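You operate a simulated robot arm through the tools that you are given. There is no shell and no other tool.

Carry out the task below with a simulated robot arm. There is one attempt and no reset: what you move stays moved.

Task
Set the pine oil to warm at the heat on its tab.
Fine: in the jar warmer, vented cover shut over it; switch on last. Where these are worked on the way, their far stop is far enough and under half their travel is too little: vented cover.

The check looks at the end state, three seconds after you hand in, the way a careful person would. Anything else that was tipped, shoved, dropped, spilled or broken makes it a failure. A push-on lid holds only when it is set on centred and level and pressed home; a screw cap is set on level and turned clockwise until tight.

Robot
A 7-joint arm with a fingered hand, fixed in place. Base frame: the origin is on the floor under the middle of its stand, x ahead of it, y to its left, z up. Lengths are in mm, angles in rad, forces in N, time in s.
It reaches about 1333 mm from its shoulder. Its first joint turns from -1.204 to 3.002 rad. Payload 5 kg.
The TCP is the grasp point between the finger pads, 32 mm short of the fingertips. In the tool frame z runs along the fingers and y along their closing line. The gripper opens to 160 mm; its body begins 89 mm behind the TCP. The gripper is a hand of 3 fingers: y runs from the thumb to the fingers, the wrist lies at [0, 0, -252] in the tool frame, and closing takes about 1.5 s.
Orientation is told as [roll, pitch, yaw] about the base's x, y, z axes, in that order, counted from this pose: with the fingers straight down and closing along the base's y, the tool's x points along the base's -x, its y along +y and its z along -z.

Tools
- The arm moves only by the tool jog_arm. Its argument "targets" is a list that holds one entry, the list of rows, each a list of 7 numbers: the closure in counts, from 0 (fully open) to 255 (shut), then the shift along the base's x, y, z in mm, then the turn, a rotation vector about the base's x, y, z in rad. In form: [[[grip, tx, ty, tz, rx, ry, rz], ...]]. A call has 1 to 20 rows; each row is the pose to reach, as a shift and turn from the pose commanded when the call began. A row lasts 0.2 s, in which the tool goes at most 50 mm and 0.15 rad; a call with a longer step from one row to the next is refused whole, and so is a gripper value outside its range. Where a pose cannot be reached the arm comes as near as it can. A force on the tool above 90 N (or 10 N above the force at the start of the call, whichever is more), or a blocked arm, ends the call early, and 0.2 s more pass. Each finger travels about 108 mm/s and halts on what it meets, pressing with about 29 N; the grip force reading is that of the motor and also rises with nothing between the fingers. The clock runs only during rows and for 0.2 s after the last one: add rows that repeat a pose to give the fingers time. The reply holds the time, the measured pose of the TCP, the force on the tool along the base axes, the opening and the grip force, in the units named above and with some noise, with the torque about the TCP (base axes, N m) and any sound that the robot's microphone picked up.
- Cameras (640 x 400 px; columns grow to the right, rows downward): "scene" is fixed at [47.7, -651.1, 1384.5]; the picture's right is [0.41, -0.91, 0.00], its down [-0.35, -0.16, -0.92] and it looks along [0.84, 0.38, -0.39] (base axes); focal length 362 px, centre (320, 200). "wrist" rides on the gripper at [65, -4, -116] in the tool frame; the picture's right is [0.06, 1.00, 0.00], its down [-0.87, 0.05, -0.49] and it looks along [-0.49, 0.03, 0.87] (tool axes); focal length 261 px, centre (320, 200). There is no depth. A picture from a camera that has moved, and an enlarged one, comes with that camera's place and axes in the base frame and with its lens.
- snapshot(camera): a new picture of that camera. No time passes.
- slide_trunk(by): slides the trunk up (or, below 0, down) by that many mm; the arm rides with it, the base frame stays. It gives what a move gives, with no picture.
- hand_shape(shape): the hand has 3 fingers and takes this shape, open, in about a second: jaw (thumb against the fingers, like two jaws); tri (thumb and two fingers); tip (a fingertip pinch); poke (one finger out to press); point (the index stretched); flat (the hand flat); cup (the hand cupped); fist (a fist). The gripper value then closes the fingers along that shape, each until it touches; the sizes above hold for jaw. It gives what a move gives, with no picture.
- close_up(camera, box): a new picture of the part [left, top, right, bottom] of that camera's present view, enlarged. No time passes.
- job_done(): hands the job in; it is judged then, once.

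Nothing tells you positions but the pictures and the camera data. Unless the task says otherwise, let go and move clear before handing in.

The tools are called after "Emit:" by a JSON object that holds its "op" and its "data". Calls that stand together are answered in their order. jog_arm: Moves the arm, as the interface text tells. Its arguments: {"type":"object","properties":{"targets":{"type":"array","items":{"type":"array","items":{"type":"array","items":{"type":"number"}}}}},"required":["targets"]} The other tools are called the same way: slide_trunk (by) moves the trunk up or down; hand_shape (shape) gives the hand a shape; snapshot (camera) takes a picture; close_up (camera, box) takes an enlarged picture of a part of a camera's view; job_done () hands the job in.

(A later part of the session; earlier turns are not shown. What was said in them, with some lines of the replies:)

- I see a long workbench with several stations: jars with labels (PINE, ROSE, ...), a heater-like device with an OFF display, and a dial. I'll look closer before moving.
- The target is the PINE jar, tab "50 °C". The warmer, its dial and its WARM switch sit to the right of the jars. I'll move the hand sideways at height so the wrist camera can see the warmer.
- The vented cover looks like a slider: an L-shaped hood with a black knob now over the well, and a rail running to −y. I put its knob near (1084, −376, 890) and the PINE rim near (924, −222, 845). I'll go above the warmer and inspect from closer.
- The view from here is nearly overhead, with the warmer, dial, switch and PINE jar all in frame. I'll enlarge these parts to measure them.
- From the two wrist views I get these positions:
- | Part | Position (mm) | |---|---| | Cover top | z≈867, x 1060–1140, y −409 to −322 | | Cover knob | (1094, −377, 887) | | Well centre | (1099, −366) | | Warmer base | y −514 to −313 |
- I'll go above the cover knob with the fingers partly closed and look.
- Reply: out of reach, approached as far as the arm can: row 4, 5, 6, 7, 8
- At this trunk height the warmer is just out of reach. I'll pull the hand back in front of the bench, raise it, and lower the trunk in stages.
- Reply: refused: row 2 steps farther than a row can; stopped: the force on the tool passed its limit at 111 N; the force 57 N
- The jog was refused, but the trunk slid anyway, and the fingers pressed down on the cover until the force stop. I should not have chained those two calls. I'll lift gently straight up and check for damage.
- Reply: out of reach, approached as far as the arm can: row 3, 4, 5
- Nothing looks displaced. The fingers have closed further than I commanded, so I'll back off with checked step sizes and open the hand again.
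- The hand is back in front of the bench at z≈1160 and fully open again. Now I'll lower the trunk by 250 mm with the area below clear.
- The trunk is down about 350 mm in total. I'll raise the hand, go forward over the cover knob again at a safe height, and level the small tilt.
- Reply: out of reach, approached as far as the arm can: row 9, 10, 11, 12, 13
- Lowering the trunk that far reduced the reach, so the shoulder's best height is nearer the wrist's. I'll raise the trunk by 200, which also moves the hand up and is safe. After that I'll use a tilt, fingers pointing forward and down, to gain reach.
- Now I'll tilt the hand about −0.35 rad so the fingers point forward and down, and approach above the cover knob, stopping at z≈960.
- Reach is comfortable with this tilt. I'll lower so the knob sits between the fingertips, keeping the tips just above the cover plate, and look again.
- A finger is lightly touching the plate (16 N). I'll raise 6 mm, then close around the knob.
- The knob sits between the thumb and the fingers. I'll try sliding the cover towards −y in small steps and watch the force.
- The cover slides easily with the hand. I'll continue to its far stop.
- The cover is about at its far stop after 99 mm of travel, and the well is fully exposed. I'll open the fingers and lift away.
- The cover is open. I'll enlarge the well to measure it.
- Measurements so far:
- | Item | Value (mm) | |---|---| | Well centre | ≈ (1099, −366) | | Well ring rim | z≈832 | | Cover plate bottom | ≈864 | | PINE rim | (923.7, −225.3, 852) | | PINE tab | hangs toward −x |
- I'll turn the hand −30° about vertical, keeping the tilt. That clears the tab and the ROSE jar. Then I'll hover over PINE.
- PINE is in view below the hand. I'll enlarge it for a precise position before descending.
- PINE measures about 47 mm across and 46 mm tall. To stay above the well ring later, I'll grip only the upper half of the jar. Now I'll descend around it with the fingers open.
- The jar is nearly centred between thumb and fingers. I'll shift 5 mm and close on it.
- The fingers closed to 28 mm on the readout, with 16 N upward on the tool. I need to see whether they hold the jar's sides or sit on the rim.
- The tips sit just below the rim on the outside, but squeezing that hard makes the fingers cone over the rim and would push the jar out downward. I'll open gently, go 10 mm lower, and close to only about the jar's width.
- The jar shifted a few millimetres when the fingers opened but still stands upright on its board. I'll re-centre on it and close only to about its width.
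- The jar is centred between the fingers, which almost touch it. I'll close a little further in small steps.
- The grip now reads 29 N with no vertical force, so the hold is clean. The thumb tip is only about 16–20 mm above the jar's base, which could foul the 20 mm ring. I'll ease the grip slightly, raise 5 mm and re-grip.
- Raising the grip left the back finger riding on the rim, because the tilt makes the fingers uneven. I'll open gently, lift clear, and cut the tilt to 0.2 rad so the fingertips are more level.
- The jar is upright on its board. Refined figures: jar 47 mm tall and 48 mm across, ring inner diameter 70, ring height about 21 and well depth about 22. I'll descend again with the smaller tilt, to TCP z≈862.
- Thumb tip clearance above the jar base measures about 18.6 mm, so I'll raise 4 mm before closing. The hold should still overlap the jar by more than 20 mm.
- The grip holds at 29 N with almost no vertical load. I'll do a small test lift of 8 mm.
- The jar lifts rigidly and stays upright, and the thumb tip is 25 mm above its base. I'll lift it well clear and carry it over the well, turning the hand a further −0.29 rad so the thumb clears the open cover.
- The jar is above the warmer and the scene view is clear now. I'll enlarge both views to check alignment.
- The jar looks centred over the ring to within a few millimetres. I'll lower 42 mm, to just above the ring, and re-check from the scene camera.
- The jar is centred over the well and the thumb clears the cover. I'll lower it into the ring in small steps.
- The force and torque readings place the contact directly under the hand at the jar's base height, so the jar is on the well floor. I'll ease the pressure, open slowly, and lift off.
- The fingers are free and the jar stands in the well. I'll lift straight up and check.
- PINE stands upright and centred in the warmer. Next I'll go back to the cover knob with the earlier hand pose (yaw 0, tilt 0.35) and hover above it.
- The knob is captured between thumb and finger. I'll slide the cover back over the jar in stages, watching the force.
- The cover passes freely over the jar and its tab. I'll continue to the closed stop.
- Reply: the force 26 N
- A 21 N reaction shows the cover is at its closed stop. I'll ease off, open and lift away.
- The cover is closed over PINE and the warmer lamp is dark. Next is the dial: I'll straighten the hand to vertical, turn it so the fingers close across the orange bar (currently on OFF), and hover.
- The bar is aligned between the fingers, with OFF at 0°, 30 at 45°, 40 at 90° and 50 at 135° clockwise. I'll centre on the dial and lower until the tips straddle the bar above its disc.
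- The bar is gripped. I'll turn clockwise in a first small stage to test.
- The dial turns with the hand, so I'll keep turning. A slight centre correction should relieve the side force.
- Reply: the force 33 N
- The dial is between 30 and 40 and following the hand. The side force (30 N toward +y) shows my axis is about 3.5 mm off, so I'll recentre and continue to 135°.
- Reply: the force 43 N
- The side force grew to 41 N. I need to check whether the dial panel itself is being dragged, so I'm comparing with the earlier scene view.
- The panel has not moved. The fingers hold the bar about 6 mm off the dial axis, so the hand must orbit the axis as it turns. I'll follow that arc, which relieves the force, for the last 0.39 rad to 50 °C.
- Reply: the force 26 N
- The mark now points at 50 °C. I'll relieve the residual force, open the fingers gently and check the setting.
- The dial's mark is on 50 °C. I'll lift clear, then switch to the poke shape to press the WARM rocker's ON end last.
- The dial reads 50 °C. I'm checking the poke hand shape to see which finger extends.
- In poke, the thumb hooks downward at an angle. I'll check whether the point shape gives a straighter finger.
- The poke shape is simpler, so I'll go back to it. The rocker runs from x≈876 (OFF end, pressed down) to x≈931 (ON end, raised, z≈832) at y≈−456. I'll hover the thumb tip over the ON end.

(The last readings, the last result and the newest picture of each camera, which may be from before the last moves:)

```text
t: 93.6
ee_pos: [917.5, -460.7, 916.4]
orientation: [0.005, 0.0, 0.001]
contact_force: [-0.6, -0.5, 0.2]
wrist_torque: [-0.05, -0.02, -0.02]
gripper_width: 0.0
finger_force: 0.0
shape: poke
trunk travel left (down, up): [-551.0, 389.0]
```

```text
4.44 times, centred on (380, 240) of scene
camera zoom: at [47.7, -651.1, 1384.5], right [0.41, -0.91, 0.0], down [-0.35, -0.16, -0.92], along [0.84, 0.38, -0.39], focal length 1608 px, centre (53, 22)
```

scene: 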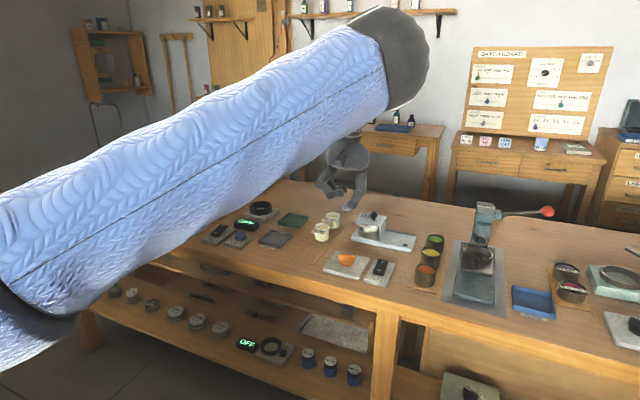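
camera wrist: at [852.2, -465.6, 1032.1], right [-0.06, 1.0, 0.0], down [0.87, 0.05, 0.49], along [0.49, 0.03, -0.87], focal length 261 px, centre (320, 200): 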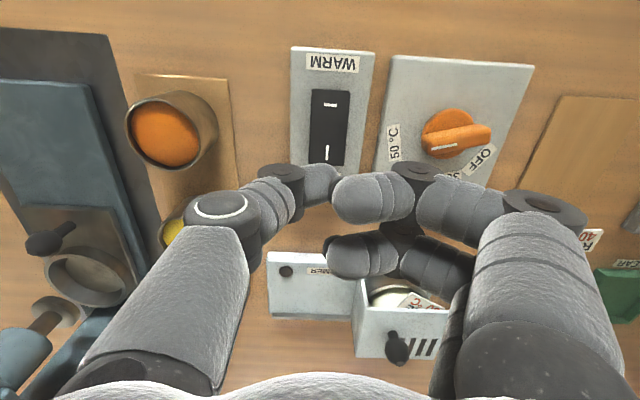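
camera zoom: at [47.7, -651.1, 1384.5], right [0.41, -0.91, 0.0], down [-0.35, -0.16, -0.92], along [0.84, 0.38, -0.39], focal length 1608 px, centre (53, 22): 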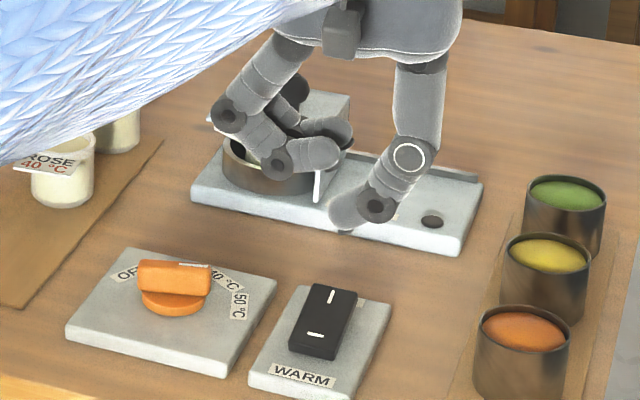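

The thumb tip is over the rocker's ON end. I'll lower it to just above the rocker and verify.

Emit:
{"op": "jog_arm", "data": {"targets": [[[0, 2, 2, -12, 0, 0, 0], [0, 2, 2, -24, 0, 0, 0], [0, 2, 2, -34, 0, 0, 0], [0, 2, 2, -38, 0, 0, 0], [0, 2, 2, -38, 0, 0, 0]]]}}

Emit:
{"op": "close_up", "data": {"camera": "scene", "box": [330, 230, 420, 290]}}

Emit:
{"op": "close_up", "data": {"camera": "wrist", "box": [200, 80, 440, 250]}}

```text
t: 94.8
ee_pos: [920.3, -459.9, 877.0]
orientation: [0.005, -0.002, -0.001]
contact_force: [0.8, -0.1, -0.9]
wrist_torque: [0.0, 0.01, 0.03]
gripper_width: 0.0
finger_force: 0.1
shape: poke
trunk travel left (down, up): [-551.0, 389.0]
```

```text
6.67 times, centred on (375, 260) of scene
camera zoom: at [47.7, -651.1, 1384.5], right [0.41, -0.91, 0.0], down [-0.35, -0.16, -0.92], along [0.84, 0.38, -0.39], focal length 2411 px, centre (-47, -200)
```

zoom: 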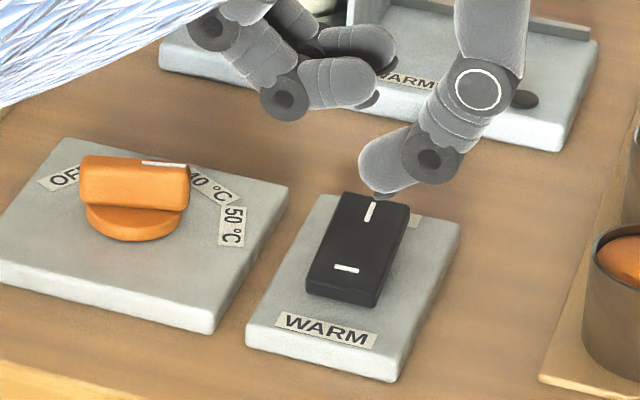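

```text
2.35 times, centred on (320, 165) of wrist
camera zoom: at [855.4, -464.9, 991.5], right [-0.06, 1.0, 0.01], down [0.87, 0.05, 0.49], along [0.49, 0.03, -0.87], focal length 613 px, centre (320, 282)
```

zoom: 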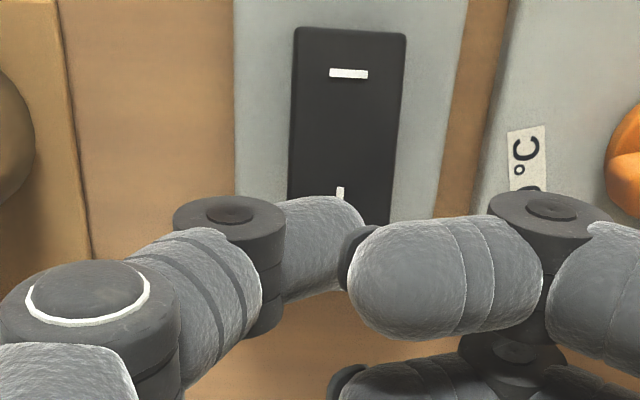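

Emit:
{"op": "jog_arm", "data": {"targets": [[[0, -1, 3, -2, 0, 0, 0], [0, -1, 3, -4, 0, 0, 0], [0, -1, 3, -6, 0, 0, 0], [0, -1, 3, -8, 0, 0, 0], [0, -1, 3, -9, 0, 0, 0]]]}}

Emit:
{"op": "close_up", "data": {"camera": "scene", "box": [330, 230, 420, 290]}}

```text
t: 96.0
ee_pos: [920.2, -458.1, 866.9]
orientation: [0.005, -0.002, 0.002]
contact_force: [0.4, -0.5, 0.1]
wrist_torque: [0.01, 0.0, 0.01]
gripper_width: 0.1
finger_force: 0.0
shape: poke
trunk travel left (down, up): [-551.0, 389.0]
```

```text
6.67 times, centred on (375, 260) of scene
camera zoom: at [47.7, -651.1, 1384.5], right [0.41, -0.91, 0.0], down [-0.35, -0.16, -0.92], along [0.84, 0.38, -0.39], focal length 2411 px, centre (-47, -200)
```

zoom: 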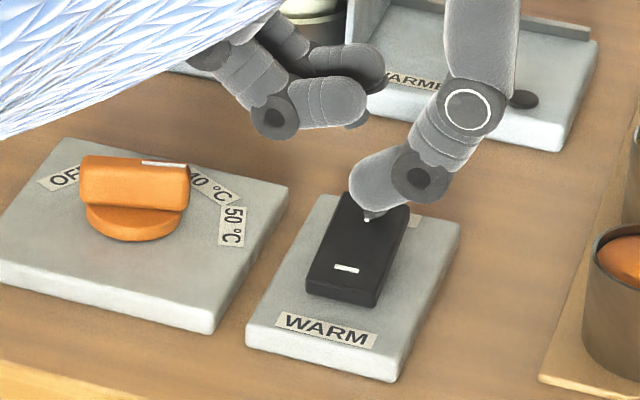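

Emit:
{"op": "jog_arm", "data": {"targets": [[[0, 4, 0, 0, 0, 0, 0], [0, 4, 0, -2, 0, 0, 0], [0, 4, 0, -4, 0, 0, 0], [0, 4, 0, -6, 0, 0, 0]]]}}

Emit:
{"op": "close_up", "data": {"camera": "scene", "box": [330, 230, 420, 290]}}

```text
t: 97.0
ee_pos: [923.2, -456.9, 860.3]
orientation: [0.005, -0.001, 0.0]
contact_force: [1.2, -0.4, -0.7]
wrist_torque: [0.02, -0.01, 0.02]
gripper_width: 0.0
finger_force: 0.1
shape: poke
trunk travel left (down, up): [-551.0, 389.0]
```

```text
6.67 times, centred on (375, 260) of scene
camera zoom: at [47.7, -651.1, 1384.5], right [0.41, -0.91, 0.0], down [-0.35, -0.16, -0.92], along [0.84, 0.38, -0.39], focal length 2411 px, centre (-47, -200)
```

zoom: 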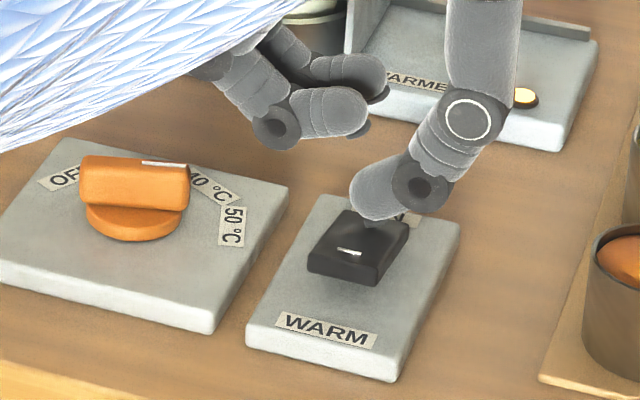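

The rocker has flipped and the warmer's lamp is lit. I'll lift straight up and back away, then verify everything.

Emit:
{"op": "jog_arm", "data": {"targets": [[[0, 0, 0, 10, 0, 0, 0], [0, 0, 0, 30, 0, 0, 0], [0, 0, 0, 70, 0, 0, 0], [0, 0, 0, 115, 0, 0, 0], [0, -10, 0, 160, 0, 0, 0], [0, -50, 0, 180, 0, 0, 0], [0, -95, 0, 190, 0, 0, 0], [0, -140, 0, 200, 0, 0, 0], [0, -185, 0, 200, 0, 0, 0], [0, -230, 0, 200, 0, 0, 0], [0, -230, 0, 200, 0, 0, 0]]]}}

Emit:
{"op": "snapshot", "data": {"camera": "scene"}}

Emit:
{"op": "snapshot", "data": {"camera": "wrist"}}

Emit:
{"op": "close_up", "data": {"camera": "scene", "box": [310, 195, 450, 290]}}

```text
t: 99.4
ee_pos: [695.0, -457.3, 1063.1]
orientation: [0.006, 0.0, -0.001]
contact_force: [0.2, -0.1, 0.1]
wrist_torque: [0.02, 0.02, -0.01]
gripper_width: 0.0
finger_force: 0.2
shape: poke
trunk travel left (down, up): [-551.0, 389.0]
```

```text
taken
```

scene: 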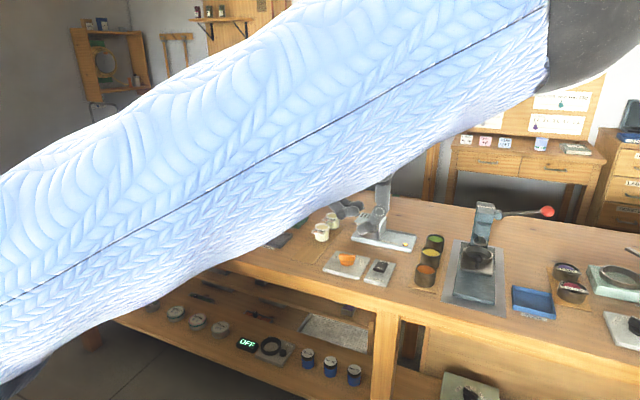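

```text
taken
camera wrist: at [630.5, -462.6, 1177.8], right [-0.06, 1.0, 0.01], down [0.87, 0.05, 0.49], along [0.49, 0.03, -0.87], focal length 261 px, centre (320, 200)
```

wrist: 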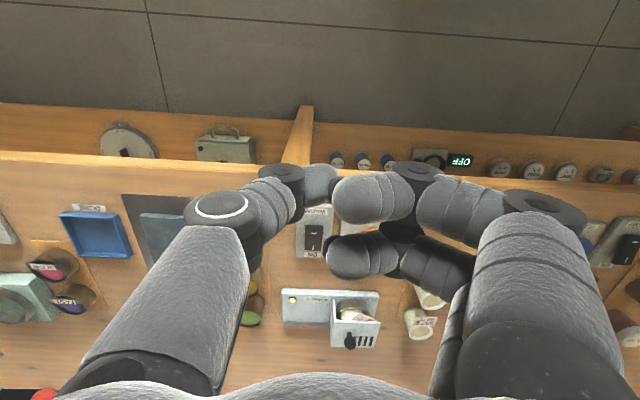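

```text
4.21 times, centred on (380, 242) of scene
camera zoom: at [47.7, -651.1, 1384.5], right [0.41, -0.91, 0.0], down [-0.35, -0.16, -0.92], along [0.84, 0.38, -0.39], focal length 1523 px, centre (67, 21)
```

zoom: 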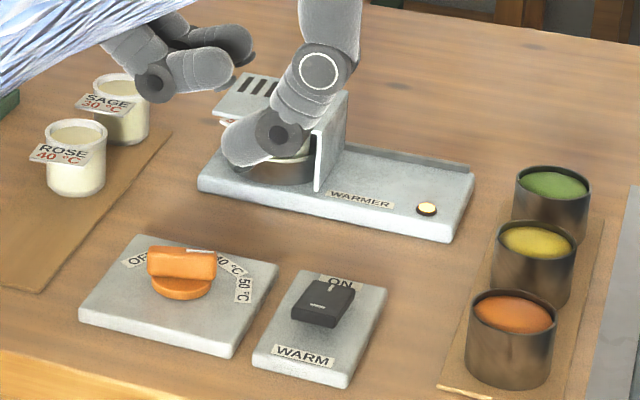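

The lamp stays lit, the switch is ON and the dial is on 50 °C. I'll move the hand aside for a clear final check of the bench.

Emit:
{"op": "jog_arm", "data": {"targets": [[[0, -20, 40, 10, 0, 0, 0], [0, -40, 80, 20, 0, 0, 0], [0, -55, 120, 30, 0, 0, 0], [0, -55, 165, 30, 0, 0, 0], [0, -55, 210, 30, 0, 0, 0], [0, -55, 255, 30, 0, 0, 0], [0, -55, 300, 30, 0, 0, 0], [0, -55, 340, 30, 0, 0, 0], [0, -55, 340, 30, 0, 0, 0]]]}}

Emit:
{"op": "snapshot", "data": {"camera": "scene"}}

Emit:
{"op": "close_up", "data": {"camera": "scene", "box": [310, 195, 450, 290]}}

Emit:
{"op": "snapshot", "data": {"camera": "wrist"}}

```text
t: 101.4
ee_pos: [636.4, -118.8, 1092.3]
orientation: [0.007, 0.0, 0.001]
contact_force: [0.8, -0.6, -0.2]
wrist_torque: [0.06, 0.01, 0.0]
gripper_width: 0.0
finger_force: 0.2
shape: poke
trunk travel left (down, up): [-551.0, 389.0]
```

```text
taken
```

scene: 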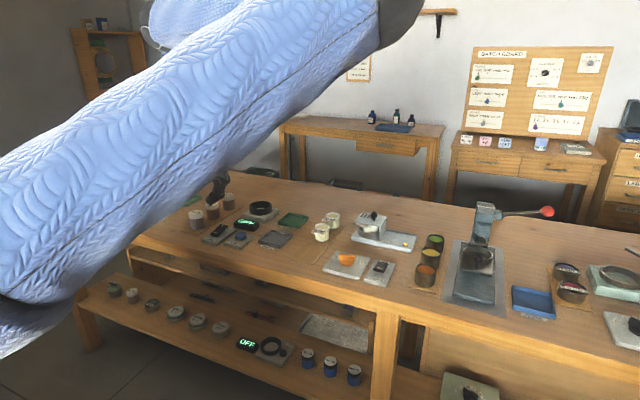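

```text
4.21 times, centred on (380, 242) of scene
camera zoom: at [47.7, -651.1, 1384.5], right [0.41, -0.91, 0.0], down [-0.35, -0.16, -0.92], along [0.84, 0.38, -0.39], focal length 1523 px, centre (67, 21)
```

zoom: 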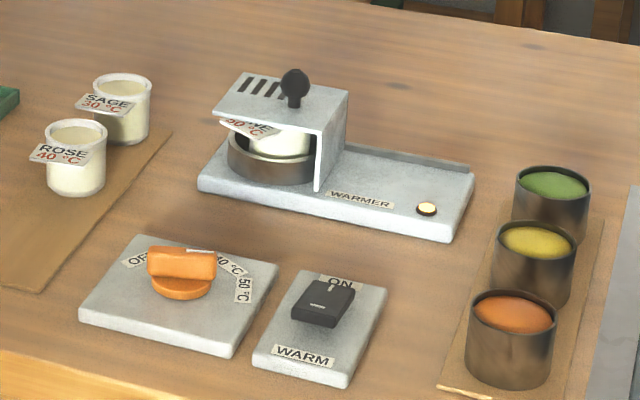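

```text
taken
camera wrist: at [571.9, -123.2, 1207.9], right [-0.06, 1.0, 0.01], down [0.87, 0.05, 0.49], along [0.49, 0.04, -0.87], focal length 261 px, centre (320, 200)
```

wrist: 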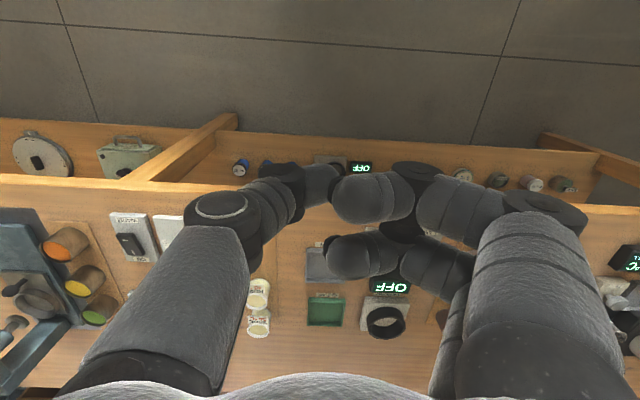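

The bench is in order. PINE stands upright in the warmer with the vented cover shut, the dial is on 50 °C, and the switch is ON with the lamp lit. ROSE and SAGE are untouched and the hand is clear, so I'm handing in.

Emit:
{"op": "job_done", "data": {}}

```text
The job is handed in.
```

The pine oil is in the jar warmer with the vented cover shut over it. The dial is set to the 50 °C on its tab, and the WARM switch was turned on last. At my final look the warmer's lamp was lit, the jar stood upright in the well, and the hand was clear. The job is handed in; I haven't seen the check's result.

- **Hard touch on the cover:** early on, one of my arm moves was refused while the trunk move after it still ran. The hand pressed onto the closed cover, and the force stop cut in at 111 N. I saw no damage or shift afterwards, and the cover slid normally.
- **Pine jar nudged:** the pine jar slid and turned a little on its board while I was getting a grip. Its tab now points to a front corner instead of straight ahead.
- **Force on the dial:** turning the dial put up to about 41 N sideways on its panel. I compared views afterwards and the panel had not moved.

The rose and sage jars were not touched.
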